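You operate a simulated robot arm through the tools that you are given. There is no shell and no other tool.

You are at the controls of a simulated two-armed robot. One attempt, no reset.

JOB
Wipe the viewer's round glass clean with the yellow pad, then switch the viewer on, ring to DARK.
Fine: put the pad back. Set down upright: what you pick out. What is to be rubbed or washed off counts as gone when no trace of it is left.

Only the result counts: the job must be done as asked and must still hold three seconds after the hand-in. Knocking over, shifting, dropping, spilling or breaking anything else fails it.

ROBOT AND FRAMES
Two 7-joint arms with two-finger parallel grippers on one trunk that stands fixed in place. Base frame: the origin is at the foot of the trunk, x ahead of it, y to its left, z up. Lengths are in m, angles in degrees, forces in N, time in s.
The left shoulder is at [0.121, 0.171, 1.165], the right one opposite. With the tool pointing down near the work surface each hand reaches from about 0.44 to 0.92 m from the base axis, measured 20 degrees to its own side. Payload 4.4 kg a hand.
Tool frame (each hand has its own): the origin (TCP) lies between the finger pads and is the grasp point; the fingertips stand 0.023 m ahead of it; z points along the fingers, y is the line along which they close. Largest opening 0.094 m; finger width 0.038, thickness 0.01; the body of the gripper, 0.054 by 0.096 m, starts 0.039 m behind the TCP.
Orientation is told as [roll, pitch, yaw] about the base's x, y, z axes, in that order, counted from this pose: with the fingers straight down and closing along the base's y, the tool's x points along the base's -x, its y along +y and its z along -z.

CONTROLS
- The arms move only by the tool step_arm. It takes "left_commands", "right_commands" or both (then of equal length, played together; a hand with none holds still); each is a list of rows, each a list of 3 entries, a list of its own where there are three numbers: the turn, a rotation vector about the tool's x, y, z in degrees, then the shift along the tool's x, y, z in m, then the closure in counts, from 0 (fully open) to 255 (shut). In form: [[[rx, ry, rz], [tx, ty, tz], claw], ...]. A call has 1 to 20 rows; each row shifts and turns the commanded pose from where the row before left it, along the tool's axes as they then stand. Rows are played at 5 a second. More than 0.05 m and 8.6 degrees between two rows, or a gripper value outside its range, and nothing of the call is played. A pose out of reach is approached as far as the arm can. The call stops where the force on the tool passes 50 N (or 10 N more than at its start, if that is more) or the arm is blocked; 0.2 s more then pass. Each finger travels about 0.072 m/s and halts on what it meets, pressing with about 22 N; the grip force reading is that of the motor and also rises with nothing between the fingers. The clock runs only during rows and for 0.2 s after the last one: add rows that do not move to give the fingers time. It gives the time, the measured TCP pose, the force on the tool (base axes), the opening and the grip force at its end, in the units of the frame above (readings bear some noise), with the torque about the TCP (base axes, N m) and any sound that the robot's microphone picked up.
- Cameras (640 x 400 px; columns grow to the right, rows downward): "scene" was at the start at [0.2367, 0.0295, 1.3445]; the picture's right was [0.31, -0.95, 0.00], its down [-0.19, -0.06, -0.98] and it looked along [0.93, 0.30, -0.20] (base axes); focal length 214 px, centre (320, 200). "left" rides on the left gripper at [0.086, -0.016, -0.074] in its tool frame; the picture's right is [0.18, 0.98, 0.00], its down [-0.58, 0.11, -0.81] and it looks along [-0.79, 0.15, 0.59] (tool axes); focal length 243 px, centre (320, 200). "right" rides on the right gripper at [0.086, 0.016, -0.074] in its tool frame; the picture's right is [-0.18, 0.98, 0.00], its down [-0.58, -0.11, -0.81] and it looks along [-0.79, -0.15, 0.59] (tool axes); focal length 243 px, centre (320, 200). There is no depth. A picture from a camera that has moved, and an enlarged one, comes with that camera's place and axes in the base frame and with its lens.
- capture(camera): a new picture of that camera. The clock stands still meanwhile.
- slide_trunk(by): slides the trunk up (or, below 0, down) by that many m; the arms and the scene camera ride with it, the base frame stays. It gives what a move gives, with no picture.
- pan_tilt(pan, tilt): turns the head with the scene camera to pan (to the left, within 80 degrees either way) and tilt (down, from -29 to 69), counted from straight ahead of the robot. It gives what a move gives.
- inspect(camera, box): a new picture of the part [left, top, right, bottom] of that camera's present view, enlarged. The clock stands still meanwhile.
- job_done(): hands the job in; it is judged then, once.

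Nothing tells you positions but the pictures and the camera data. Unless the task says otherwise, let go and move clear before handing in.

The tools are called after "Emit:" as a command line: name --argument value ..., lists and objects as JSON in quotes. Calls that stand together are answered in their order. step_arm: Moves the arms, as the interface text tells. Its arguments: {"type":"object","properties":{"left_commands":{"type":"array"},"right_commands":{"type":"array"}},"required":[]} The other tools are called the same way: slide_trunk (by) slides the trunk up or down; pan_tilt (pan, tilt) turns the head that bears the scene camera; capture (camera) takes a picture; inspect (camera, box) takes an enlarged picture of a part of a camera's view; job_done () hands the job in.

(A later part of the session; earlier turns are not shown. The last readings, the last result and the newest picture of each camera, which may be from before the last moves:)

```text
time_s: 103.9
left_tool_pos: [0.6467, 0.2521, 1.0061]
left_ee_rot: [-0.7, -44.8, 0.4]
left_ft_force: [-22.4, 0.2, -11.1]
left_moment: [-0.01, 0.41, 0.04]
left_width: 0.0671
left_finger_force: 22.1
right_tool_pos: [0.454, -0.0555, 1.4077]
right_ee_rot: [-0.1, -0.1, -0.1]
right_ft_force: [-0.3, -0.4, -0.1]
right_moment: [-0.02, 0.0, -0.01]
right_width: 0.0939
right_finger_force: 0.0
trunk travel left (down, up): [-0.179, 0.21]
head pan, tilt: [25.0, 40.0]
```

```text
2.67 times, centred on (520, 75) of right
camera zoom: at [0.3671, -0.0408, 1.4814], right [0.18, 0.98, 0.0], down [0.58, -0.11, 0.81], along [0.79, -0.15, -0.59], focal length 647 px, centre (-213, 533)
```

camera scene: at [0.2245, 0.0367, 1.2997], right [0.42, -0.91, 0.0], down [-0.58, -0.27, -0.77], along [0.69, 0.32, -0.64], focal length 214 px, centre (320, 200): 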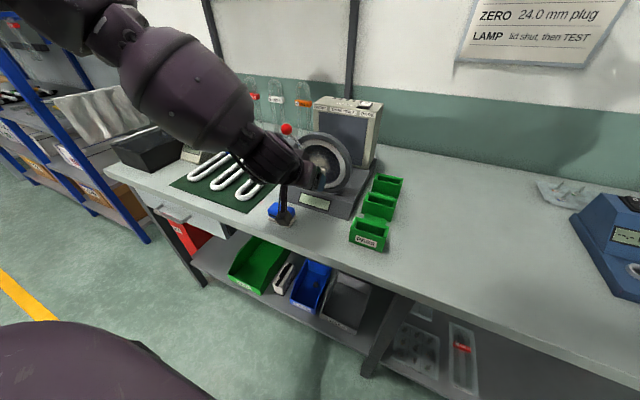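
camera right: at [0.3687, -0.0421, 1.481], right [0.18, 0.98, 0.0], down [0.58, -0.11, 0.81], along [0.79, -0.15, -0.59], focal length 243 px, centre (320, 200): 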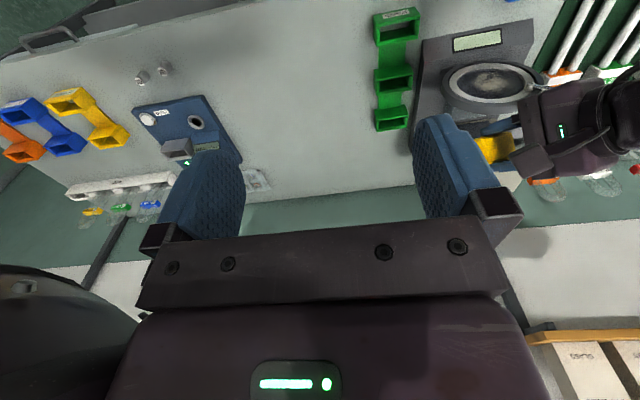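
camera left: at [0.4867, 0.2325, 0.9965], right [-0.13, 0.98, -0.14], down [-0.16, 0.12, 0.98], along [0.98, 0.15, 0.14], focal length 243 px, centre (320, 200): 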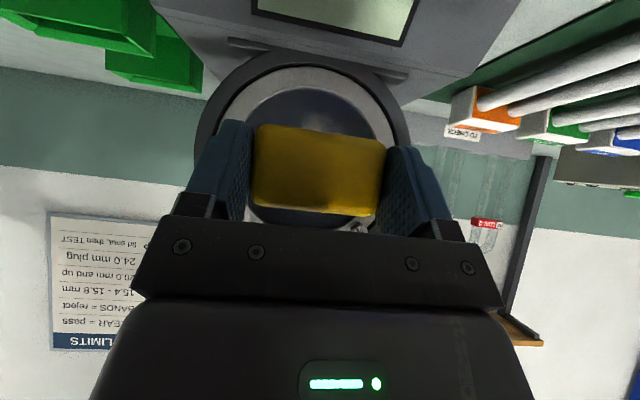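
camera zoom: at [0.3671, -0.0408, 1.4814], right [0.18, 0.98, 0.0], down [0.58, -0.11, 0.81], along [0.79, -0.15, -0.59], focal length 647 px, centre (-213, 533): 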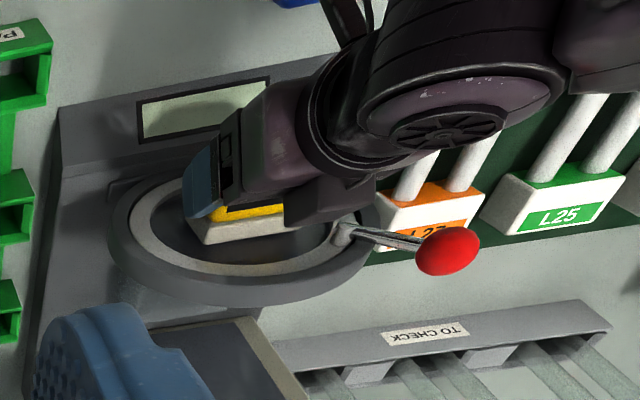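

The smudge looks cleared where stroked and the viewer hasn't moved. I'll add side-offset strokes for full coverage.

Emit:
step_arm --left_commands '[[[0, 0, 0], [0.0007, 0.003, -0.0007], 255], [[0, 0, 0], [0, 0.003, 0], 255], [[0, 0, 0], [-0.0057, 0, -0.0057], 255], [[0, 0, 0], [-0.0057, 0, -0.0057], 255], [[0, 0, 0], [0.0057, 0, 0.0057], 255], [[0, 0, 0], [0.0057, 0, 0.0057], 255], [[0, 0, 0], [0.0057, 0, 0.0057], 255], [[0, 0, 0], [0.0057, 0, 0.0057], 255], [[0, 0, 0], [-0.0057, 0, -0.0057], 255], [[0, 0, 0], [-0.0057, 0, -0.0057], 255], [[0, 0, 0], [0, 0, 0], 255]]'

Emit:
step_arm --left_commands '[[[0, 0, 0], [0, -0.005, 0], 255], [[0, 0, 0], [0, -0.005, 0], 255], [[0, 0, 0], [0, -0.005, 0], 255], [[0, 0, 0], [-0.0057, 0, -0.0057], 255], [[0, 0, 0], [-0.0057, 0, -0.0057], 255], [[0, 0, 0], [0.0057, 0, 0.0057], 255], [[0, 0, 0], [0.0057, 0, 0.0057], 255], [[0, 0, 0], [0.0057, 0, 0.0057], 255], [[0, 0, 0], [0.0057, 0, 0.0057], 255], [[0, 0, 0], [-0.0057, 0, -0.0057], 255], [[0, 0, 0], [-0.0057, 0, -0.0057], 255], [[0, 0, 0], [0, 0, 0], 255]]'

```text
time_s: 106.3
left_tool_pos: [0.6461, 0.2585, 1.006]
left_ee_rot: [-0.5, -45.0, 0.3]
left_ft_force: [-1.1, -0.4, -0.4]
left_moment: [0.02, -0.01, 0.0]
left_width: 0.0674
left_finger_force: 21.8
right_tool_pos: [0.4558, -0.0558, 1.4066]
right_ee_rot: [0.0, 0.1, 0.0]
right_ft_force: [-0.2, 0.5, 0.5]
right_moment: [0.01, -0.01, 0.01]
right_width: 0.0939
right_finger_force: 0.0
trunk travel left (down, up): [-0.179, 0.21]
head pan, tilt: [25.0, 40.0]
```

```text
time_s: 108.9
left_tool_pos: [0.6467, 0.243, 1.0071]
left_ee_rot: [-0.5, -45.1, 0.3]
left_ft_force: [-3.0, -1.2, 0.6]
left_moment: [-0.01, 0.03, 0.05]
left_width: 0.0672
left_finger_force: 22.0
right_tool_pos: [0.4556, -0.0564, 1.408]
right_ee_rot: [0.0, -0.1, 0.0]
right_ft_force: [1.0, -0.2, 0.5]
right_moment: [0.03, 0.01, 0.0]
right_width: 0.0937
right_finger_force: 0.0
trunk travel left (down, up): [-0.179, 0.21]
head pan, tilt: [25.0, 40.0]
```

I'll pull back and look at the glass.

Emit:
step_arm --left_commands '[[[0, 0, 0], [0.0071, 0, -0.0071], 255], [[0, 0, 0], [0.0141, 0, -0.0141], 255], [[0, 0, 0], [0.0141, 0, -0.0141], 255], [[0, 0, 0], [-0.0089, -0.0124, -0.0217], 255], [[0, 0, 0], [-0.0089, -0.0124, -0.0217], 255], [[0, 0, 0], [-0.0089, -0.0124, -0.0217], 255], [[0, 0, 0], [-0.0089, -0.0124, -0.0217], 255], [[0, 0, 0], [0, 0, 0], 255]]'

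Emit:
capture --camera "left"

Emit:
inspect --camera "left" --box '[260, 0, 480, 150]'

Emit:
inspect --camera "right" --box '[400, 0, 640, 150]'

```text
time_s: 110.7
left_tool_pos: [0.5599, 0.1954, 1.0921]
left_ee_rot: [-0.6, -45.0, 0.2]
left_ft_force: [-0.1, 0.1, -0.5]
left_moment: [0.0, 0.01, -0.01]
left_width: 0.0671
left_finger_force: 21.6
right_tool_pos: [0.4566, -0.0561, 1.4062]
right_ee_rot: [0.1, 0.0, -0.1]
right_ft_force: [0.5, 0.1, 0.5]
right_moment: [0.03, 0.01, -0.01]
right_width: 0.0937
right_finger_force: 0.1
trunk travel left (down, up): [-0.179, 0.21]
head pan, tilt: [25.0, 40.0]
```

```text
taken
camera left: at [0.4471, 0.1777, 1.0837], right [-0.13, 0.98, -0.14], down [-0.16, 0.12, 0.98], along [0.98, 0.15, 0.14], focal length 243 px, centre (320, 200)
```

left: 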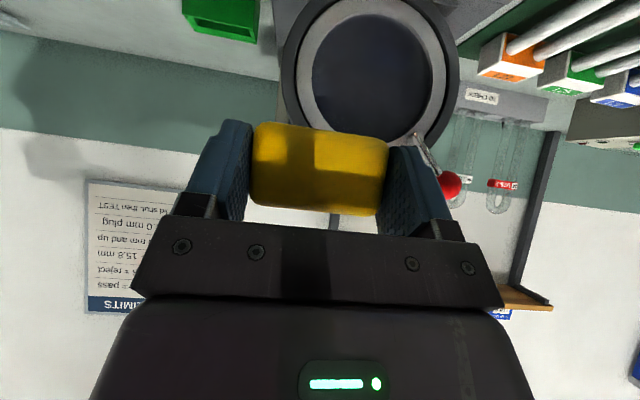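

```text
2.67 times, centred on (370, 75) of left
camera zoom: at [0.4471, 0.1777, 1.0837], right [-0.13, 0.98, -0.14], down [-0.16, 0.12, 0.98], along [0.98, 0.15, 0.14], focal length 647 px, centre (187, 533)
```

zoom: 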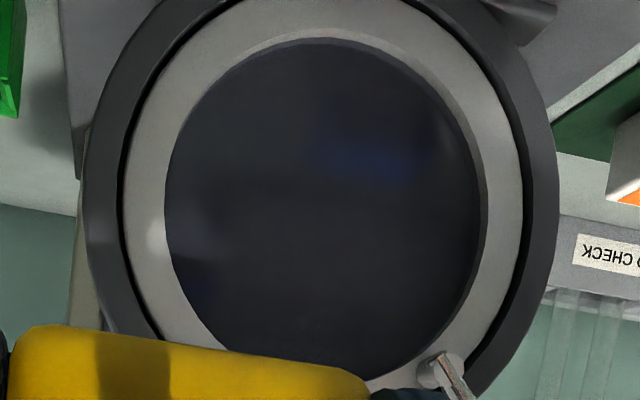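

```text
2.67 times, centred on (520, 75) of right
camera zoom: at [0.3696, -0.041, 1.4806], right [0.18, 0.98, 0.0], down [0.58, -0.11, 0.81], along [0.79, -0.15, -0.59], focal length 647 px, centre (-213, 533)
```

zoom: 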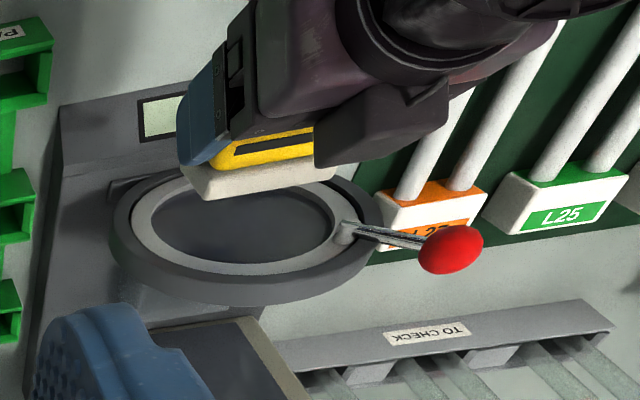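

The glass looks clean. I'll zoom in closely to check for any remaining trace.

Emit:
inspect --camera "left" --box '[310, 5, 438, 85]'

Emit:
inspect --camera "left" --box '[320, 70, 448, 150]'

Emit:
inspect --camera "right" --box '[440, 40, 560, 115]'

Emit:
inspect --camera "scene" --box '[280, 110, 380, 190]'

```text
5.00 times, centred on (374, 45) of left
camera zoom: at [0.4471, 0.1777, 1.0837], right [-0.13, 0.98, -0.14], down [-0.16, 0.12, 0.98], along [0.98, 0.15, 0.14], focal length 1213 px, centre (50, 975)
```

zoom: 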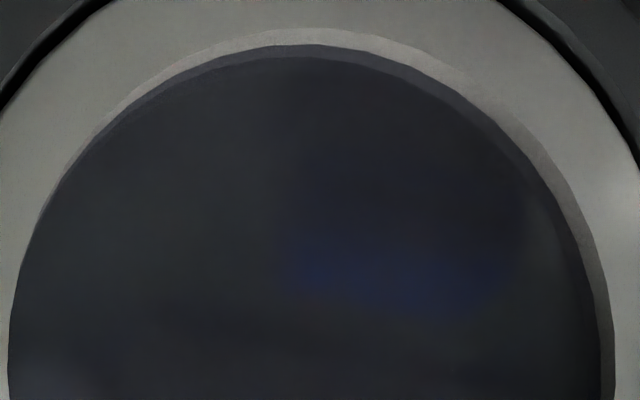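

```text
5.00 times, centred on (384, 110) of left
camera zoom: at [0.4471, 0.1777, 1.0837], right [-0.13, 0.98, -0.14], down [-0.16, 0.12, 0.98], along [0.98, 0.15, 0.14], focal length 1213 px, centre (0, 650)
```

zoom: 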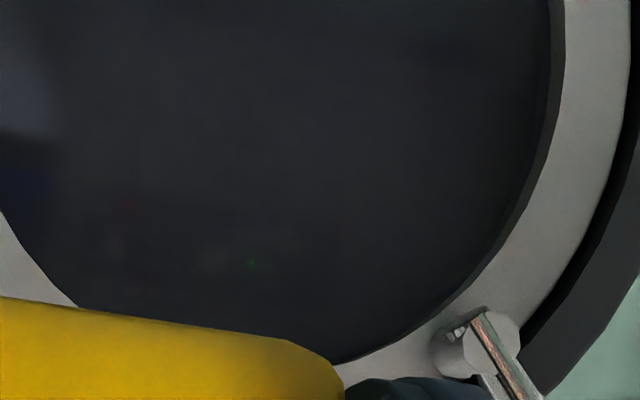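

```text
5.33 times, centred on (500, 78) of right
camera zoom: at [0.3696, -0.041, 1.4806], right [0.18, 0.98, 0.0], down [0.58, -0.11, 0.81], along [0.79, -0.15, -0.59], focal length 1294 px, centre (-640, 853)
```

zoom: 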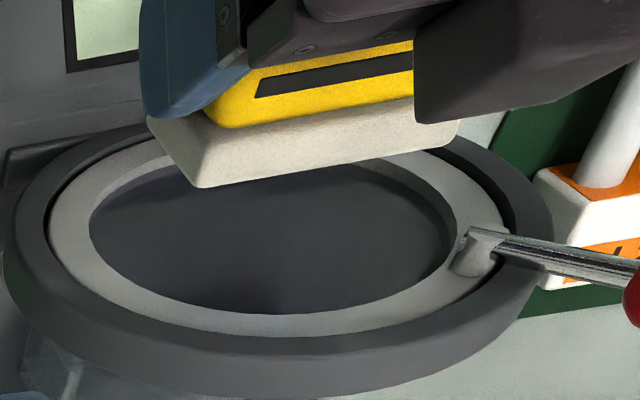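

```text
5.00 times, centred on (330, 150) of scene
camera zoom: at [0.2257, 0.0369, 1.2991], right [0.42, -0.91, 0.0], down [-0.58, -0.27, -0.77], along [0.69, 0.32, -0.64], focal length 1072 px, centre (270, 450)
```

zoom: 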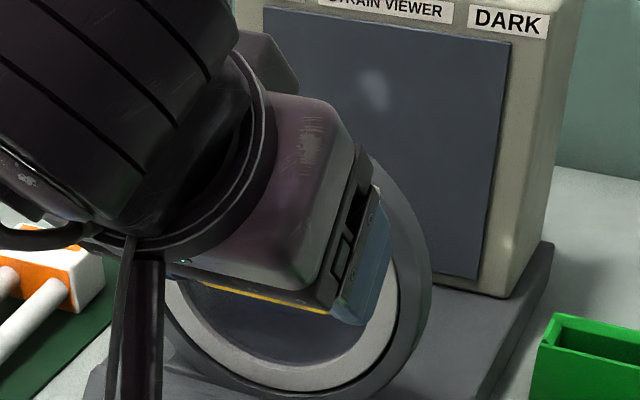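

The glass is clean, no trace visible. Now I'll return the pad: roll the hand back half a turn.

Emit:
step_arm --left_commands '[[[0, 0, -8.2], [0, 0, 0], 255], [[0, 0, -8.2], [0, 0, 0], 255], [[0, 0, -8.2], [0, 0, 0], 255], [[0, 0, -8.2], [0, 0, 0], 255], [[0, 0, -8.2], [0, 0, 0], 255], [[0, 0, -8.2], [0, 0, 0], 255], [[0, 0, -8.2], [0, 0, 0], 255], [[0, 0, -8.2], [0, 0, 0], 255], [[0, 0, -8.2], [0, 0, 0], 255], [[0, 0, -8.2], [0, 0, 0], 255], [[0, 0, -8.2], [0, 0, 0], 255], [[0, 0, 0], [0, 0, 0], 255]]'

Emit:
step_arm --left_commands '[[[0, 0, -8.2], [0, 0, 0], 255], [[0, 0, -8.2], [0, 0, 0], 255], [[0, 0, -8.2], [0, 0, 0], 255], [[0, 0, -8.2], [0, 0, 0], 255], [[0, 0, -8.2], [0, 0, 0], 255], [[0, 0, -8.2], [0, 0, 0], 255], [[0, 0, -8.2], [0, 0, 0], 255], [[0, 0, -8.2], [0, 0, 0], 255], [[0, 0, -8.2], [0, 0, 0], 255], [[0, 0, -8.2], [0, 0, 0], 255], [[0, 0, -7.6], [0, 0, 0], 255], [[0, 0, 0], [0, 0, 0], 255]]'

Emit:
slide_trunk --by -0.05

Emit:
capture --camera "left"

```text
time_s: 113.3
left_tool_pos: [0.56, 0.1944, 1.0924]
left_ee_rot: [-44.9, 0.6, 90.1]
left_ft_force: [1.0, 0.0, -1.0]
left_moment: [-0.01, 0.01, 0.02]
left_width: 0.0671
left_finger_force: 22.0
right_tool_pos: [0.4557, -0.0565, 1.4069]
right_ee_rot: [0.0, 0.0, 0.0]
right_ft_force: [0.0, 0.2, 0.3]
right_moment: [0.0, 0.0, -0.02]
right_width: 0.094
right_finger_force: 0.1
trunk travel left (down, up): [-0.179, 0.21]
head pan, tilt: [25.0, 40.0]
```

```text
time_s: 115.9
left_tool_pos: [0.5606, 0.1931, 1.0926]
left_ee_rot: [0.6, 44.9, -179.9]
left_ft_force: [-0.6, 0.9, -0.5]
left_moment: [-0.02, -0.04, 0.01]
left_width: 0.0669
left_finger_force: 22.4
right_tool_pos: [0.4545, -0.0564, 1.4059]
right_ee_rot: [-0.1, -0.1, 0.1]
right_ft_force: [0.8, 0.1, 0.3]
right_moment: [0.01, 0.0, -0.01]
right_width: 0.0939
right_finger_force: 0.0
trunk travel left (down, up): [-0.179, 0.21]
head pan, tilt: [25.0, 40.0]
```

```text
time_s: 116.8
left_tool_pos: [0.5586, 0.193, 1.0443]
left_ee_rot: [0.2, 45.3, 180.0]
left_ft_force: [-0.6, 0.3, -0.6]
left_moment: [0.01, -0.02, 0.0]
left_width: 0.0671
left_finger_force: 22.2
right_tool_pos: [0.4526, -0.0569, 1.3587]
right_ee_rot: [0.1, -0.3, 0.1]
right_ft_force: [-0.5, -0.1, 0.9]
right_moment: [0.01, -0.04, 0.05]
right_width: 0.0939
right_finger_force: 0.1
trunk travel left (down, up): [-0.129, 0.26]
head pan, tilt: [25.0, 40.0]
```

```text
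taken
camera left: at [0.568, 0.2091, 1.1585], right [0.13, -0.98, 0.14], down [-0.98, -0.1, 0.15], along [-0.14, -0.15, -0.98], focal length 243 px, centre (320, 200)
```

left: 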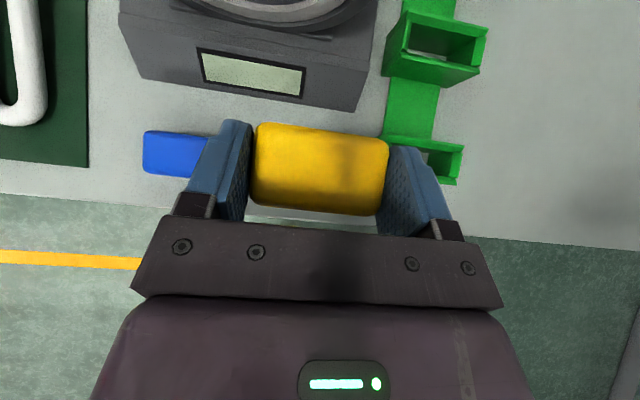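

Emit:
step_arm --left_commands '[[[0, 0, 0], [-0.0166, 0.0007, 0.0183], 255], [[0, 0, 0], [-0.0166, 0.0007, 0.0183], 255], [[0, 0, 0], [-0.0166, 0.0007, 0.0183], 255], [[0, 0, 0], [0, 0, 0], 255]]'

Emit:
step_arm --left_commands '[[[0, 0, 0], [-0.0085, 0, 0.0085], 255], [[0, 0, 0], [-0.0085, 0, 0.0085], 255], [[0, 0, 0], [0, 0, 0], 255]]'

Emit:
capture --camera "left"

Emit:
capture --camera "scene"

```text
time_s: 117.8
left_tool_pos: [0.5633, 0.1918, 0.9679]
left_ee_rot: [0.3, 45.1, -179.9]
left_ft_force: [0.1, -0.1, -0.8]
left_moment: [0.04, 0.0, 0.02]
left_width: 0.067
left_finger_force: 21.9
right_tool_pos: [0.4561, -0.0565, 1.3576]
right_ee_rot: [0.1, 0.0, 0.0]
right_ft_force: [0.1, 0.3, -0.8]
right_moment: [0.04, -0.03, -0.02]
right_width: 0.094
right_finger_force: 0.1
trunk travel left (down, up): [-0.129, 0.26]
head pan, tilt: [25.0, 40.0]
```

```text
time_s: 118.7
left_tool_pos: [0.5646, 0.1926, 0.9436]
left_ee_rot: [0.3, 45.0, -180.0]
left_ft_force: [0.1, -0.1, -0.3]
left_moment: [0.03, 0.01, 0.02]
left_width: 0.0669
left_finger_force: 21.7
right_tool_pos: [0.4554, -0.0562, 1.3572]
right_ee_rot: [0.0, 0.0, 0.0]
right_ft_force: [0.8, 0.1, 0.7]
right_moment: [0.03, 0.03, 0.0]
right_width: 0.094
right_finger_force: 0.1
trunk travel left (down, up): [-0.129, 0.26]
head pan, tilt: [25.0, 40.0]
```

```text
taken
camera left: at [0.5741, 0.2074, 1.0572], right [0.13, -0.98, 0.13], down [-0.98, -0.1, 0.16], along [-0.14, -0.15, -0.98], focal length 243 px, centre (320, 200)
```

left: 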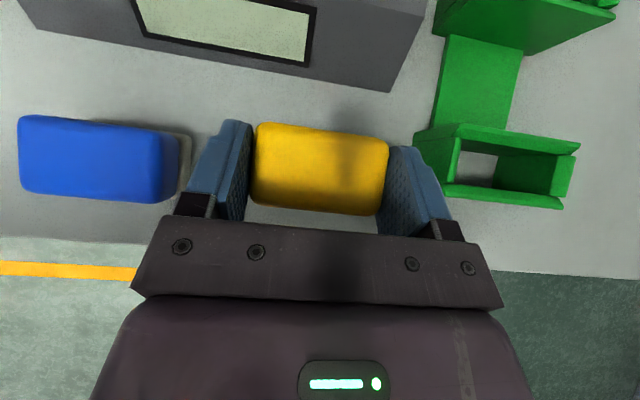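

```text
taken
camera scene: at [0.2758, 0.0368, 1.2407], right [0.42, -0.91, 0.0], down [-0.58, -0.27, -0.77], along [0.69, 0.32, -0.64], focal length 214 px, centre (320, 200)
```

scene: 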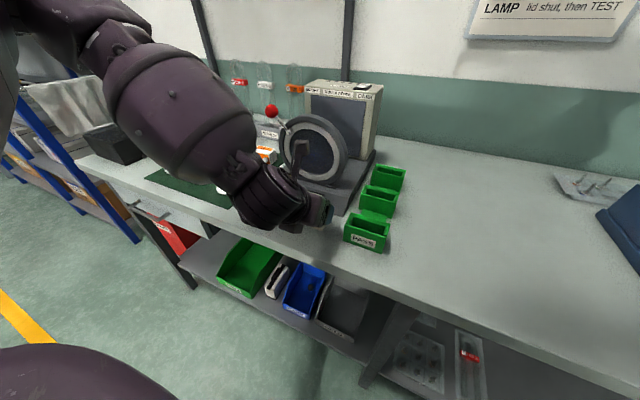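

Reaching well. Lowering the last bit gently.

Emit:
step_arm --left_commands '[[[0, 0, 0], [-0.0064, 0.001, 0.0064], 255], [[0, 0, 0], [-0.0057, 0, 0.0057], 255], [[0, 0, 0], [0, 0, 0], 255]]'

Emit:
step_arm --left_commands '[[[0, 0, 0], [-0.0014, 0, 0.0014], 255], [[0, 0, 0], [0, 0, 0], 255]]'

Emit:
step_arm --left_commands '[[[0, 0, 0], [-0.001, 0, 0.001], 255], [[0, 0, 0], [0, 0, 0], 255]]'

```text
time_s: 119.5
left_tool_pos: [0.5635, 0.1899, 0.9265]
left_ee_rot: [0.5, 45.1, -180.0]
left_ft_force: [-0.5, 0.3, -1.0]
left_moment: [0.03, 0.02, -0.01]
left_width: 0.0669
left_finger_force: 22.0
right_tool_pos: [0.4555, -0.0574, 1.3554]
right_ee_rot: [-0.1, -0.1, 0.0]
right_ft_force: [-0.2, 0.1, 0.4]
right_moment: [0.0, 0.03, -0.01]
right_width: 0.0938
right_finger_force: 0.0
trunk travel left (down, up): [-0.129, 0.26]
head pan, tilt: [25.0, 40.0]
```

```text
time_s: 120.0
left_tool_pos: [0.5636, 0.1899, 0.9259]
left_ee_rot: [0.3, 45.0, -180.0]
left_ft_force: [2.1, 0.2, -0.5]
left_moment: [-0.01, 0.0, -0.02]
left_width: 0.0669
left_finger_force: 22.0
right_tool_pos: [0.4559, -0.0565, 1.3569]
right_ee_rot: [0.1, 0.0, 0.0]
right_ft_force: [0.8, -0.2, 0.7]
right_moment: [-0.01, -0.01, 0.0]
right_width: 0.0942
right_finger_force: 0.1
trunk travel left (down, up): [-0.129, 0.26]
head pan, tilt: [25.0, 40.0]
```

```text
time_s: 120.7
left_tool_pos: [0.5636, 0.1899, 0.924]
left_ee_rot: [0.3, 45.0, -180.0]
left_ft_force: [0.1, -0.1, -1.4]
left_moment: [-0.02, 0.0, 0.0]
left_width: 0.0669
left_finger_force: 22.2
right_tool_pos: [0.4553, -0.056, 1.3568]
right_ee_rot: [0.1, 0.0, 0.0]
right_ft_force: [-0.1, 0.2, -1.1]
right_moment: [-0.06, -0.04, 0.01]
right_width: 0.0939
right_finger_force: 0.0
trunk travel left (down, up): [-0.129, 0.26]
head pan, tilt: [25.0, 40.0]
```

Emit:
step_arm --left_commands '[[[0, 0, 0], [-0.001, 0, 0.001], 255], [[0, 0, 0], [0, 0, 0], 255]]'

Emit:
step_arm --left_commands '[[[0, 0, 0], [-0.001, 0, 0.001], 255], [[0, 0, 0], [0, 0, 0], 255]]'

```text
time_s: 121.2
left_tool_pos: [0.5634, 0.1914, 0.9222]
left_ee_rot: [0.2, 45.1, -180.0]
left_ft_force: [0.3, -0.2, -0.4]
left_moment: [0.0, 0.01, -0.01]
left_width: 0.0671
left_finger_force: 21.7
right_tool_pos: [0.4553, -0.0568, 1.3569]
right_ee_rot: [0.0, 0.0, 0.0]
right_ft_force: [-0.1, 0.5, -0.5]
right_moment: [0.0, 0.02, -0.01]
right_width: 0.0942
right_finger_force: 0.0
trunk travel left (down, up): [-0.129, 0.26]
head pan, tilt: [25.0, 40.0]
```

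```text
time_s: 121.8
left_tool_pos: [0.5642, 0.1904, 0.9207]
left_ee_rot: [0.3, 45.0, -179.9]
left_ft_force: [0.9, -0.4, -0.4]
left_moment: [0.01, 0.03, 0.01]
left_width: 0.0672
left_finger_force: 22.0
right_tool_pos: [0.4553, -0.0564, 1.3567]
right_ee_rot: [-0.1, 0.0, 0.0]
right_ft_force: [-0.5, 0.5, 0.4]
right_moment: [-0.01, 0.02, 0.0]
right_width: 0.0942
right_finger_force: 0.0
trunk travel left (down, up): [-0.129, 0.26]
head pan, tilt: [25.0, 40.0]
```

Emit:
step_arm --left_commands '[[[0, 0, 0], [-0.001, 0, 0.001], 255], [[0, 0, 0], [0, 0, 0], 255]]'

Emit:
step_arm --left_commands '[[[0, 0, 0], [-0.001, 0, 0.001], 255], [[0, 0, 0], [0, 0, 0], 255]]'

```text
time_s: 122.5
left_tool_pos: [0.5633, 0.1911, 0.9196]
left_ee_rot: [0.4, 45.0, -180.0]
left_ft_force: [0.6, -0.9, -0.6]
left_moment: [0.03, 0.05, -0.01]
left_width: 0.0671
left_finger_force: 21.6
right_tool_pos: [0.4557, -0.0569, 1.3563]
right_ee_rot: [0.1, 0.1, -0.1]
right_ft_force: [-0.1, 0.1, -0.2]
right_moment: [-0.02, 0.0, 0.01]
right_width: 0.094
right_finger_force: 0.1
trunk travel left (down, up): [-0.129, 0.26]
head pan, tilt: [25.0, 40.0]
```

```text
time_s: 123.0
left_tool_pos: [0.564, 0.1889, 0.9201]
left_ee_rot: [0.4, 45.2, -180.0]
left_ft_force: [1.9, 1.1, 9.1]
left_moment: [0.37, 0.03, -0.04]
left_width: 0.067
left_finger_force: 22.5
right_tool_pos: [0.4552, -0.0566, 1.3567]
right_ee_rot: [0.0, -0.1, 0.0]
right_ft_force: [-0.8, 0.0, -0.2]
right_moment: [0.01, -0.01, 0.0]
right_width: 0.0939
right_finger_force: 0.0
trunk travel left (down, up): [-0.129, 0.26]
head pan, tilt: [25.0, 40.0]
```

The pad is down (9 N contact). Opening the fingers and rising straight up.

Emit:
step_arm --left_commands '[[[0, 0, 0], [0, 0, 0], 60], [[0, 0, 0], [0, 0, 0], 30], [[0, 0, 0], [0, 0, 0], 0], [[0, 0, 0], [0, 0, 0], 0], [[0, 0, 0], [0.0071, 0, -0.0071], 0], [[0, 0, 0], [0.0141, 0, -0.0141], 0], [[0, 0, 0], [0.0212, 0, -0.0212], 0], [[0, 0, 0], [0.0212, 0, -0.0212], 0], [[0, 0, 0], [0, 0, 0], 0]]'

Emit:
capture --camera "left"

Emit:
inspect --camera "scene" --box '[220, 140, 380, 260]'

```text
time_s: 125.0
left_tool_pos: [0.5646, 0.1908, 1.0093]
left_ee_rot: [0.4, 44.9, -179.9]
left_ft_force: [-0.3, 0.1, -0.9]
left_moment: [0.0, -0.01, 0.0]
left_width: 0.094
left_finger_force: 0.0
right_tool_pos: [0.4568, -0.0574, 1.3563]
right_ee_rot: [0.0, 0.0, 0.0]
right_ft_force: [-0.1, 0.1, -0.7]
right_moment: [-0.02, -0.02, -0.01]
right_width: 0.0941
right_finger_force: 0.0
trunk travel left (down, up): [-0.129, 0.26]
head pan, tilt: [25.0, 40.0]
```

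```text
taken
camera left: at [0.5753, 0.2064, 1.1229], right [0.13, -0.98, 0.13], down [-0.98, -0.1, 0.16], along [-0.14, -0.15, -0.98], focal length 243 px, centre (320, 200)
```

left: 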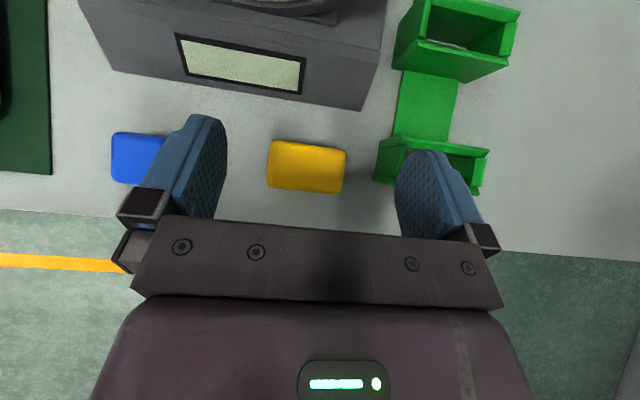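

```text
3.33 times, centred on (300, 200) of scene
camera zoom: at [0.2766, 0.0369, 1.2403], right [0.42, -0.91, 0.0], down [-0.58, -0.27, -0.77], along [0.69, 0.32, -0.64], focal length 715 px, centre (387, 200)
```

zoom: 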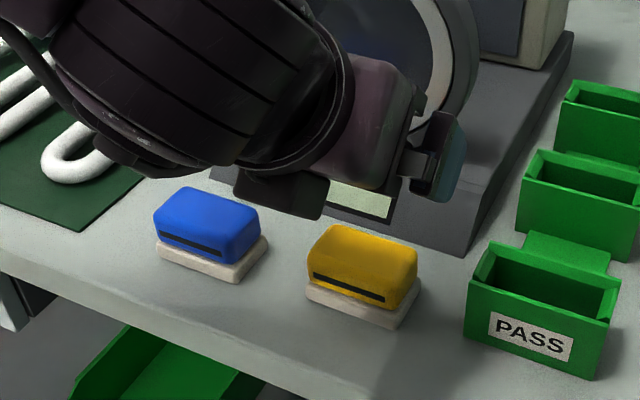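

The yellow pad is back upright on its spot. Next is the LIGHT switch: I'll raise the trunk again, lift the hand and bring it over the viewer's box to look at the switch from above.

Emit:
slide_trunk --by 0.05

Emit:
step_arm --left_commands '[[[0, 0, 0], [0.0269, 0, -0.0269], 0], [[0, 0, 0], [0.0269, 0, -0.0269], 0], [[0, 0, 0], [0.0269, 0, -0.0269], 0], [[0, 0, 0], [0.0269, 0, -0.0269], 0], [[0, 0, 0], [0.0269, 0, -0.0269], 0], [[0, 0, 0], [0.0269, 0, 0.0269], 255], [[0, 0, 0], [0.0269, 0, 0.0269], 255], [[0, 0, 0], [0.0269, 0, 0.0269], 255], [[0, 0, 0], [0.0269, 0, 0.0269], 255], [[0, 0, 0], [0.0269, 0, 0.0269], 255], [[0, 0, 0], [0.0269, 0, 0.0269], 255], [[0, 0, 0], [0, 0, 0], 255]]'

Emit:
capture --camera "left"

Emit:
capture --camera "scene"

```text
time_s: 126.0
left_tool_pos: [0.5665, 0.1923, 1.0556]
left_ee_rot: [0.3, 44.8, -180.0]
left_ft_force: [0.4, 0.1, -0.8]
left_moment: [-0.02, -0.02, 0.01]
left_width: 0.0943
left_finger_force: 0.1
right_tool_pos: [0.4599, -0.0562, 1.4049]
right_ee_rot: [0.0, 0.2, -0.1]
right_ft_force: [0.5, -0.3, 0.3]
right_moment: [0.03, 0.02, 0.01]
right_width: 0.0938
right_finger_force: 0.1
trunk travel left (down, up): [-0.179, 0.21]
head pan, tilt: [25.0, 40.0]
```

```text
time_s: 128.6
left_tool_pos: [0.7293, 0.2068, 1.2414]
left_ee_rot: [0.3, 45.0, -180.0]
left_ft_force: [-0.1, -0.6, 0.7]
left_moment: [-0.01, 0.03, 0.02]
left_width: 0.0002
left_finger_force: 22.0
left hand out of reach, approached as far as the arm can: row 10, 11
right_tool_pos: [0.4555, -0.0556, 1.4056]
right_ee_rot: [0.0, 0.0, 0.0]
right_ft_force: [0.5, 0.1, 0.7]
right_moment: [0.01, 0.02, 0.02]
right_width: 0.0941
right_finger_force: 0.1
trunk travel left (down, up): [-0.179, 0.21]
head pan, tilt: [25.0, 40.0]
```

```text
taken
camera left: at [0.7382, 0.2239, 1.3542], right [0.13, -0.98, 0.13], down [-0.98, -0.1, 0.16], along [-0.14, -0.15, -0.98], focal length 243 px, centre (320, 200)
```

left: 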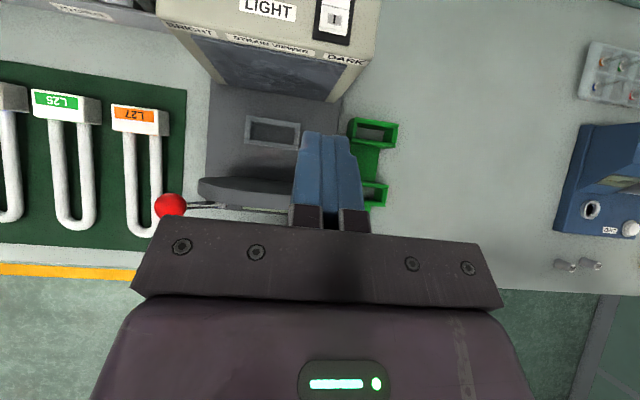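

```text
taken
camera scene: at [0.2253, 0.037, 1.2993], right [0.42, -0.91, 0.0], down [-0.58, -0.27, -0.77], along [0.69, 0.32, -0.64], focal length 214 px, centre (320, 200)
```

scene: 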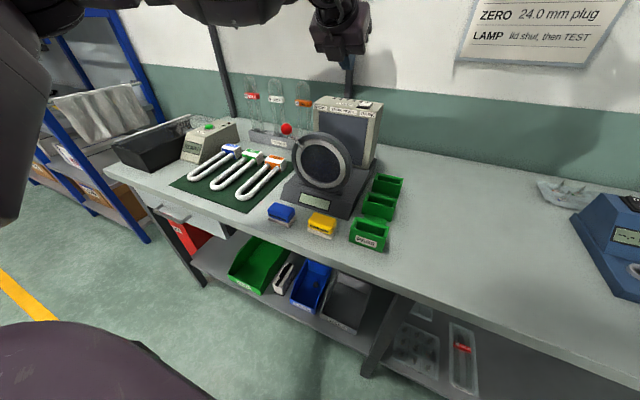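

I can see the switch near the top of the hand view. Zooming in on it, and on the glass from the head.

Emit:
inspect --camera "left" --box '[220, 0, 400, 112]'

Emit:
inspect --camera "left" --box '[300, 0, 372, 45]'

Emit:
inspect --camera "scene" --box '[340, 90, 390, 120]'

Emit:
inspect --camera "scene" --box '[270, 120, 390, 220]'

```text
3.56 times, centred on (310, 56) of left
camera zoom: at [0.7382, 0.2239, 1.3542], right [0.13, -0.98, 0.13], down [-0.98, -0.1, 0.16], along [-0.14, -0.15, -0.98], focal length 863 px, centre (356, 712)
```

zoom: 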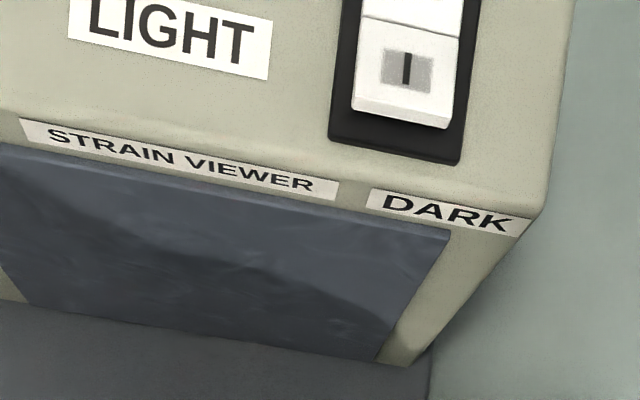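

```text
8.89 times, centred on (336, 22) of left
camera zoom: at [0.7382, 0.2239, 1.3542], right [0.13, -0.98, 0.13], down [-0.98, -0.1, 0.16], along [-0.14, -0.15, -0.98], focal length 2157 px, centre (178, 1778)
```

zoom: 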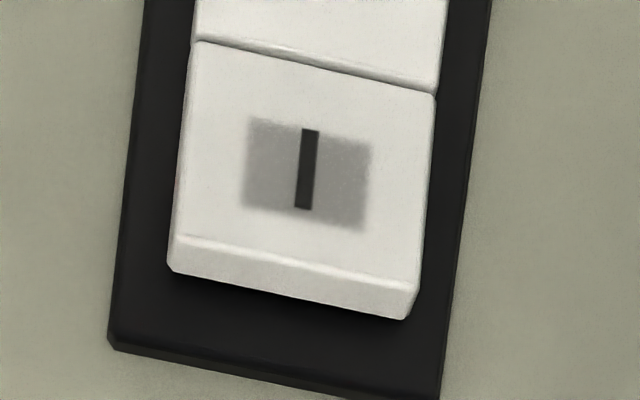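

```text
12.80 times, centred on (365, 105) of scene
camera zoom: at [0.2253, 0.037, 1.2993], right [0.42, -0.91, 0.0], down [-0.58, -0.27, -0.77], along [0.69, 0.32, -0.64], focal length 2745 px, centre (-256, 1416)
```

zoom: 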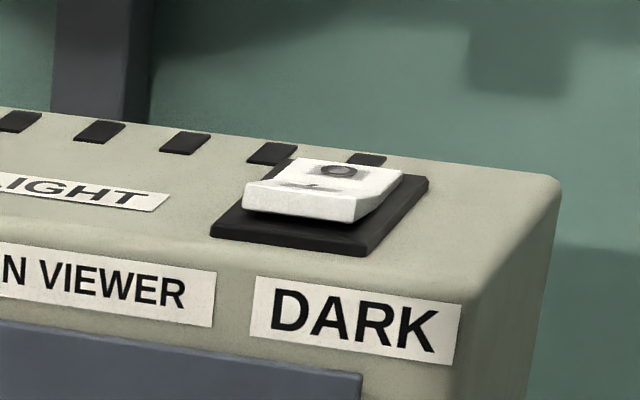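

```text
4.00 times, centred on (330, 170) of scene
camera zoom: at [0.2253, 0.037, 1.2993], right [0.42, -0.91, 0.0], down [-0.58, -0.27, -0.77], along [0.69, 0.32, -0.64], focal length 858 px, centre (280, 320)
```

zoom: 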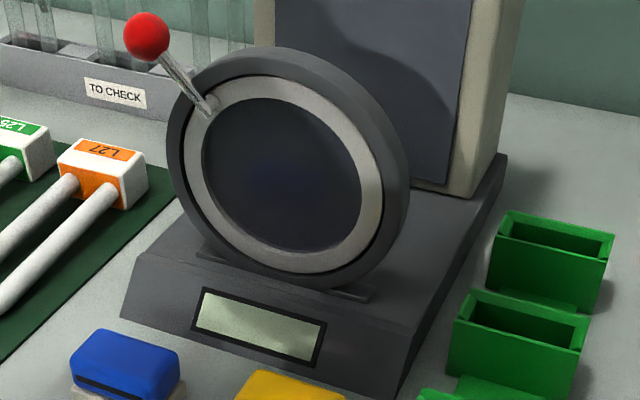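

The rocker's near half bears the "I" and stands raised, so it's off; pressing that near half at about (0.863, 0.197) turns it on. I'll roll the hand to put the camera on the right, with fingers closed, and then move forward.

Emit:
step_arm --left_commands '[[[0, 0, 8.2], [0, 0, 0], 255], [[0, 0, 8.2], [0, 0, 0], 255], [[0, 0, 8.2], [0, 0, 0], 255], [[0, 0, 8.2], [0, 0, 0], 255], [[0, 0, 8.2], [0, 0, 0], 255], [[0, 0, 8.2], [0, 0, 0], 255], [[0, 0, 8.2], [0, 0, 0], 255], [[0, 0, 8.2], [0, 0, 0], 255], [[0, 0, 8.2], [0, 0, 0], 255], [[0, 0, 8.2], [0, 0, 0], 255], [[0, 0, 8.0], [0, 0, 0], 255], [[0, 0, 0], [0, 0, 0], 255]]'

```text
time_s: 131.2
left_tool_pos: [0.7302, 0.2092, 1.2401]
left_ee_rot: [-45.0, 0.3, 89.8]
left_ft_force: [-1.0, 0.0, 0.3]
left_moment: [0.02, -0.01, 0.01]
left_width: 0.0
left_finger_force: 21.9
right_tool_pos: [0.4563, -0.0563, 1.4065]
right_ee_rot: [0.0, -0.1, 0.0]
right_ft_force: [0.2, 0.1, -0.2]
right_moment: [-0.01, 0.02, -0.01]
right_width: 0.0941
right_finger_force: 0.1
trunk travel left (down, up): [-0.179, 0.21]
head pan, tilt: [25.0, 40.0]
```

Emit:
step_arm --left_commands '[[[0, 0, 0], [0.003, -0.0221, 0.0221], 255], [[0, 0, 0], [0.003, -0.0221, 0.0221], 255], [[0, 0, 0], [0.003, -0.0221, 0.0221], 255], [[0, 0, 0], [0.003, -0.0221, 0.0221], 255], [[0, 0, 0], [0, 0, 0], 255]]'

Emit:
capture --camera "left"

Emit:
capture --camera "scene"

```text
time_s: 132.4
left_tool_pos: [0.7399, 0.2167, 1.2363]
left_ee_rot: [-45.1, 0.3, 89.9]
left_ft_force: [-0.2, -0.2, 0.4]
left_moment: [0.01, 0.02, 0.01]
left_width: 0.0
left_finger_force: 21.8
left hand out of reach, approached as far as the arm can: row 1, 2, 3, 4
right_tool_pos: [0.4567, -0.0562, 1.406]
right_ee_rot: [0.1, 0.0, 0.0]
right_ft_force: [0.4, -0.3, 0.0]
right_moment: [0.02, 0.01, -0.02]
right_width: 0.094
right_finger_force: 0.1
trunk travel left (down, up): [-0.179, 0.21]
head pan, tilt: [25.0, 40.0]
```

```text
taken
camera left: at [0.6997, 0.1295, 1.3011], right [-0.7, -0.18, -0.69], down [-0.65, 0.59, 0.49], along [0.32, 0.79, -0.53], focal length 243 px, centre (320, 200)
```

left: 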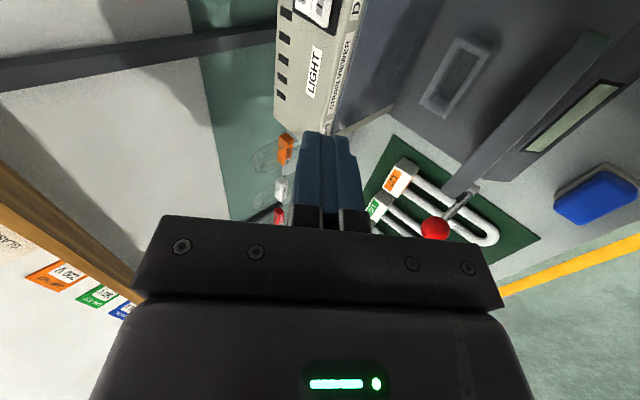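

```text
taken
camera scene: at [0.225, 0.0369, 1.2994], right [0.42, -0.91, 0.0], down [-0.58, -0.27, -0.77], along [0.69, 0.32, -0.64], focal length 214 px, centre (320, 200)
```

scene: 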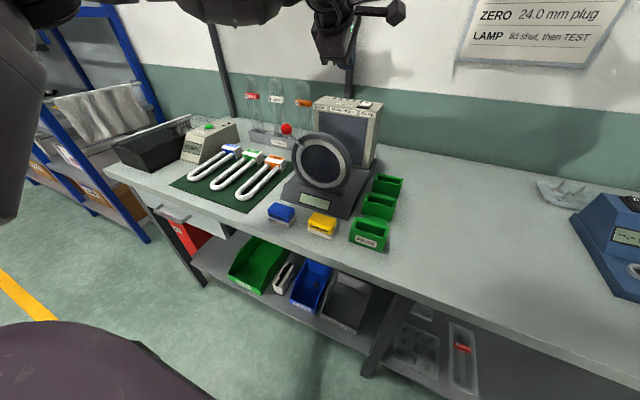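

The 45° slant doesn't reach that far. Tool-down has the longer reach, so I'll point the hand down here, roll to yaw 0, and go forward.

Emit:
step_arm --left_commands '[[[-8.2, 0, 0], [0, 0, 0], 255], [[-8.2, 0, 0], [0, 0, 0], 255], [[-8.2, 0, 0], [0, 0, 0], 255], [[-8.2, 0, 0], [0, 0, 0], 255], [[-8.2, 0, 0], [0, 0, 0], 255], [[-4.0, 0, 0], [0, 0, 0], 255], [[0, 0, 0], [0.018, -0.03, 0], 255], [[0, 0, 0], [0, -0.03, 0], 255], [[0, 0, 0], [0, -0.03, 0], 255], [[0, 0, 0], [0, 0, 0], 255]]'

```text
time_s: 134.6
left_tool_pos: [0.6962, 0.4029, 1.297]
left_ee_rot: [0.1, 0.3, 89.8]
left_ft_force: [0.1, -0.4, -1.3]
left_moment: [-0.03, -0.01, 0.0]
left_width: 0.0001
left_finger_force: 21.7
left hand out of reach, approached as far as the arm can: row 1, 2, 3, 4, 5, 6, 7, 8, 9
right_tool_pos: [0.4558, -0.0562, 1.4068]
right_ee_rot: [0.1, 0.0, 0.0]
right_ft_force: [0.8, -0.4, 0.5]
right_moment: [0.01, 0.0, -0.01]
right_width: 0.0939
right_finger_force: 0.0
trunk travel left (down, up): [-0.179, 0.21]
head pan, tilt: [25.0, 40.0]
```

It drifted left at a joint stop, though still high and clear of everything. I'll roll to yaw 0, the natural tool-down pose, and recentre.

Emit:
step_arm --left_commands '[[[0, 0, 8.2], [0, 0, 0], 255], [[0, 0, 8.2], [0, 0, 0], 255], [[0, 0, 8.2], [0, 0, 0], 255], [[0, 0, 8.2], [0, 0, 0], 255], [[0, 0, 8.2], [0, 0, 0], 255], [[0, 0, 8.2], [0, 0, 0], 255], [[0, 0, 8.2], [0, 0, 0], 255], [[0, 0, 8.2], [0, 0, 0], 255], [[0, 0, 8.2], [0, 0, 0], 255], [[0, 0, 8.2], [0, 0, 0], 255], [[0, 0, 7.8], [0, 0, 0], 255], [[0, 0, 0], [0, 0, 0], 255]]'

Emit:
pan_tilt --pan 50 --tilt 5

Emit:
capture --camera "scene"

```text
time_s: 137.2
left_tool_pos: [0.6947, 0.4028, 1.2963]
left_ee_rot: [-0.2, -0.1, -0.1]
left_ft_force: [-0.5, 0.1, 0.3]
left_moment: [-0.03, 0.0, -0.03]
left_width: 0.0
left_finger_force: 22.1
right_tool_pos: [0.4565, -0.057, 1.4073]
right_ee_rot: [0.0, -0.1, -0.1]
right_ft_force: [0.1, -0.8, -0.6]
right_moment: [0.01, 0.03, -0.01]
right_width: 0.0943
right_finger_force: 0.0
trunk travel left (down, up): [-0.179, 0.21]
head pan, tilt: [25.0, 40.0]
```

```text
time_s: 138.2
left_tool_pos: [0.6945, 0.4017, 1.2974]
left_ee_rot: [-0.3, 0.1, 0.0]
left_ft_force: [0.0, -0.9, 0.2]
left_moment: [-0.02, -0.02, -0.03]
left_width: 0.0
left_finger_force: 21.7
right_tool_pos: [0.4559, -0.0565, 1.4059]
right_ee_rot: [0.0, 0.0, 0.1]
right_ft_force: [0.2, -0.1, 0.7]
right_moment: [-0.01, -0.03, -0.04]
right_width: 0.0938
right_finger_force: 0.1
trunk travel left (down, up): [-0.179, 0.21]
head pan, tilt: [50.0, 5.0]
```

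```text
taken
camera scene: at [0.2071, 0.0712, 1.3551], right [0.77, -0.64, 0.0], down [-0.06, -0.07, -1.0], along [0.64, 0.76, -0.09], focal length 214 px, centre (320, 200)
```

scene: 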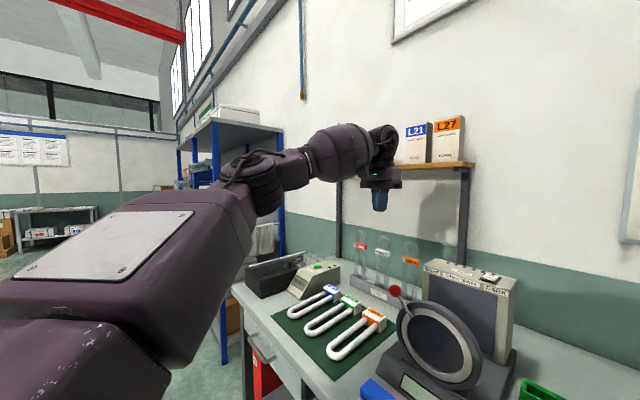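

Now the natural posture at yaw 0. I'll move diagonally right, forward and down toward the switch, staying above the box.

Emit:
step_arm --left_commands '[[[0, 0, 0], [-0.0207, -0.0293, 0.0139], 255], [[0, 0, 0], [-0.0207, -0.0293, 0.0139], 255], [[0, 0, 0], [-0.0207, -0.0293, 0.0139], 255], [[0, 0, 0], [-0.0207, -0.0293, 0.0139], 255], [[0, 0, 0], [-0.0207, -0.0293, 0.0139], 255], [[0, 0, 0], [-0.0207, -0.0293, 0.0139], 255], [[0, 0, 0], [-0.0207, -0.0293, 0.0139], 255], [[0, 0, 0], [0, 0, 0], 255]]'

Emit:
capture --camera "scene"

Emit:
capture --camera "left"

```text
time_s: 140.0
left_tool_pos: [0.6983, 0.3494, 1.2452]
left_ee_rot: [-0.3, -0.1, 0.0]
left_ft_force: [0.0, 0.6, -0.1]
left_moment: [-0.01, 0.0, -0.01]
left_width: 0.0
left_finger_force: 22.2
left hand out of reach, approached as far as the arm can: row 1, 2, 3, 4, 5, 6, 7
right_tool_pos: [0.4563, -0.0565, 1.4069]
right_ee_rot: [0.0, 0.0, 0.0]
right_ft_force: [-0.9, -0.1, -0.1]
right_moment: [-0.07, 0.0, 0.03]
right_width: 0.0941
right_finger_force: 0.0
trunk travel left (down, up): [-0.179, 0.21]
head pan, tilt: [50.0, 5.0]
```

```text
taken
camera scene: at [0.2071, 0.0713, 1.3552], right [0.77, -0.64, 0.0], down [-0.06, -0.07, -1.0], along [0.64, 0.76, -0.09], focal length 214 px, centre (320, 200)
```

scene: 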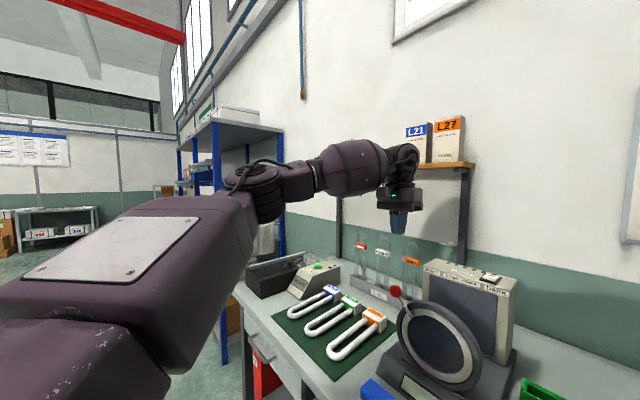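

```text
taken
camera left: at [0.6126, 0.3329, 1.3202], right [-0.18, 0.98, 0.0], down [0.58, 0.11, 0.81], along [0.79, 0.15, -0.59], focal length 243 px, centre (320, 200)
```

left: 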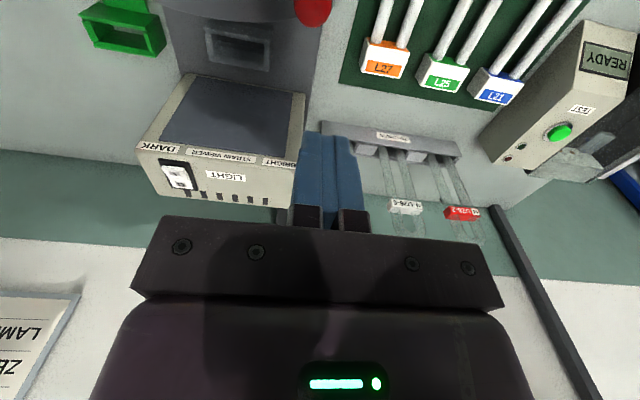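

Tool-down is limited because the wrist sits above the elbow here. A forward-slanted tool with the shoulder lower and further forward should reach. I'll slant up to 45°, rise, then lower the trunk.

Emit:
step_arm --left_commands '[[[0, -8.2, 0], [0, 0, 0], 255], [[0, -8.2, 0], [0, 0, 0], 255], [[0, -8.2, 0], [0, 0, 0], 255], [[0, -8.2, 0], [0, 0, 0], 255], [[0, -8.2, 0], [0, 0, 0], 255], [[0, -4.0, 0], [0, 0, 0], 255], [[0, 0, 0], [-0.0283, 0, -0.0283], 255], [[0, 0, 0], [-0.0283, 0, -0.0283], 255], [[0, 0, 0], [-0.0283, 0, -0.0283], 255], [[0, 0, 0], [0, 0, 0], 255]]'

```text
time_s: 142.2
left_tool_pos: [0.698, 0.353, 1.3651]
left_ee_rot: [-0.4, -45.0, 0.4]
left_ft_force: [0.5, 0.5, -0.6]
left_moment: [-0.02, 0.02, 0.0]
left_width: 0.0001
left_finger_force: 22.4
right_tool_pos: [0.4567, -0.0559, 1.4064]
right_ee_rot: [0.0, 0.0, 0.1]
right_ft_force: [0.2, -0.2, -0.3]
right_moment: [-0.03, 0.03, -0.01]
right_width: 0.094
right_finger_force: 0.0
trunk travel left (down, up): [-0.179, 0.21]
head pan, tilt: [50.0, 5.0]
```

Emit:
step_arm --left_commands '[[[0, 0, 0], [-0.0071, -0.025, 0.0283], 255], [[0, 0, 0], [-0.0071, -0.025, 0.0283], 255], [[0, 0, 0], [-0.0071, -0.025, 0.0283], 255], [[0, 0, 0], [-0.0071, -0.025, 0.0283], 255], [[0, 0, 0], [0, 0, 0], 255]]'

Emit:
capture --camera "scene"

```text
time_s: 143.4
left_tool_pos: [0.7689, 0.2691, 1.2975]
left_ee_rot: [-0.4, -45.0, 0.3]
left_ft_force: [0.7, -0.2, -0.4]
left_moment: [-0.01, 0.03, 0.0]
left_width: 0.0001
left_finger_force: 22.5
left hand out of reach, approached as far as the arm can: row 3, 4
right_tool_pos: [0.4564, -0.0561, 1.4067]
right_ee_rot: [-0.1, 0.0, 0.0]
right_ft_force: [0.8, 0.5, 0.3]
right_moment: [-0.01, 0.0, -0.03]
right_width: 0.094
right_finger_force: 0.0
trunk travel left (down, up): [-0.179, 0.21]
head pan, tilt: [50.0, 5.0]
```

```text
taken
camera scene: at [0.2074, 0.0711, 1.355], right [0.77, -0.64, 0.0], down [-0.06, -0.07, -1.0], along [0.64, 0.76, -0.09], focal length 214 px, centre (320, 200)
```

scene: 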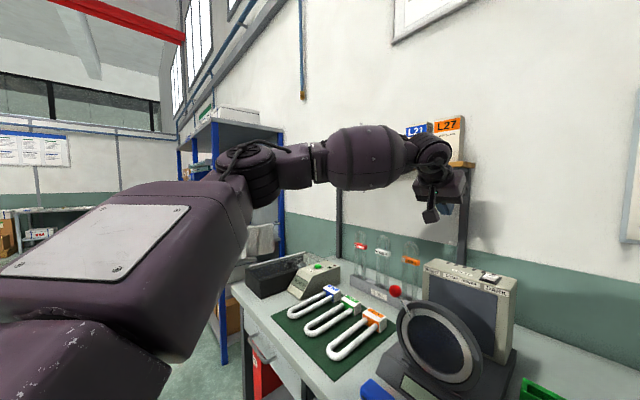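

Still limited. Lowering the trunk brings the shoulder forward, so I'll raise the hand for clearance and then lower the trunk.

Emit:
step_arm --left_commands '[[[0, 0, 0], [-0.0236, 0, -0.0236], 255], [[0, 0, 0], [-0.0236, 0, -0.0236], 255], [[0, 0, 0], [-0.0236, 0, -0.0236], 255], [[0, 0, 0], [0, 0, 0], 255]]'

Emit:
slide_trunk --by -0.15

Emit:
capture --camera "scene"

Emit:
capture --camera "left"

```text
time_s: 144.4
left_tool_pos: [0.769, 0.2909, 1.3542]
left_ee_rot: [-0.3, -45.1, 0.4]
left_ft_force: [0.7, -0.3, -0.8]
left_moment: [0.01, -0.02, -0.02]
left_width: 0.0
left_finger_force: 21.8
left hand out of reach, approached as far as the arm can: row 1, 2, 3
right_tool_pos: [0.4562, -0.0565, 1.4057]
right_ee_rot: [0.0, -0.1, 0.0]
right_ft_force: [-0.5, 1.1, 0.5]
right_moment: [-0.01, -0.04, 0.01]
right_width: 0.0941
right_finger_force: 0.1
trunk travel left (down, up): [-0.179, 0.21]
head pan, tilt: [50.0, 5.0]
```

```text
time_s: 146.1
left_tool_pos: [0.7637, 0.2933, 1.2044]
left_ee_rot: [-0.4, -45.3, 0.2]
left_ft_force: [-0.3, 0.3, 0.6]
left_moment: [0.04, 0.02, 0.02]
left_width: 0.0
left_finger_force: 21.5
right_tool_pos: [0.4533, -0.0569, 1.2587]
right_ee_rot: [0.1, -0.2, 0.0]
right_ft_force: [-0.6, 0.2, 0.4]
right_moment: [-0.03, -0.05, -0.01]
right_width: 0.0941
right_finger_force: 0.0
trunk travel left (down, up): [-0.029, 0.36]
head pan, tilt: [50.0, 5.0]
```

```text
taken
camera scene: at [0.3466, 0.0712, 1.1722], right [0.77, -0.64, 0.0], down [-0.06, -0.07, -1.0], along [0.64, 0.76, -0.09], focal length 214 px, centre (320, 200)
```

scene: 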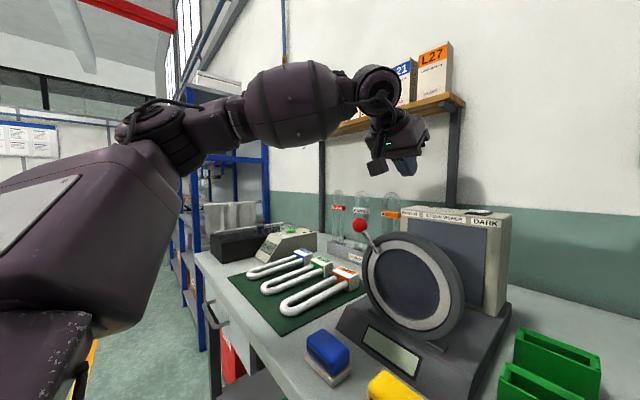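

```text
taken
camera left: at [0.6514, 0.2753, 1.1965], right [-0.13, 0.98, -0.13], down [-0.16, 0.11, 0.98], along [0.98, 0.15, 0.14], focal length 243 px, centre (320, 200)
```

left: 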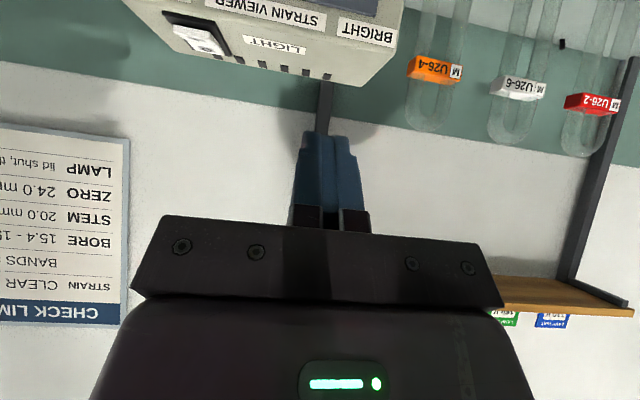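

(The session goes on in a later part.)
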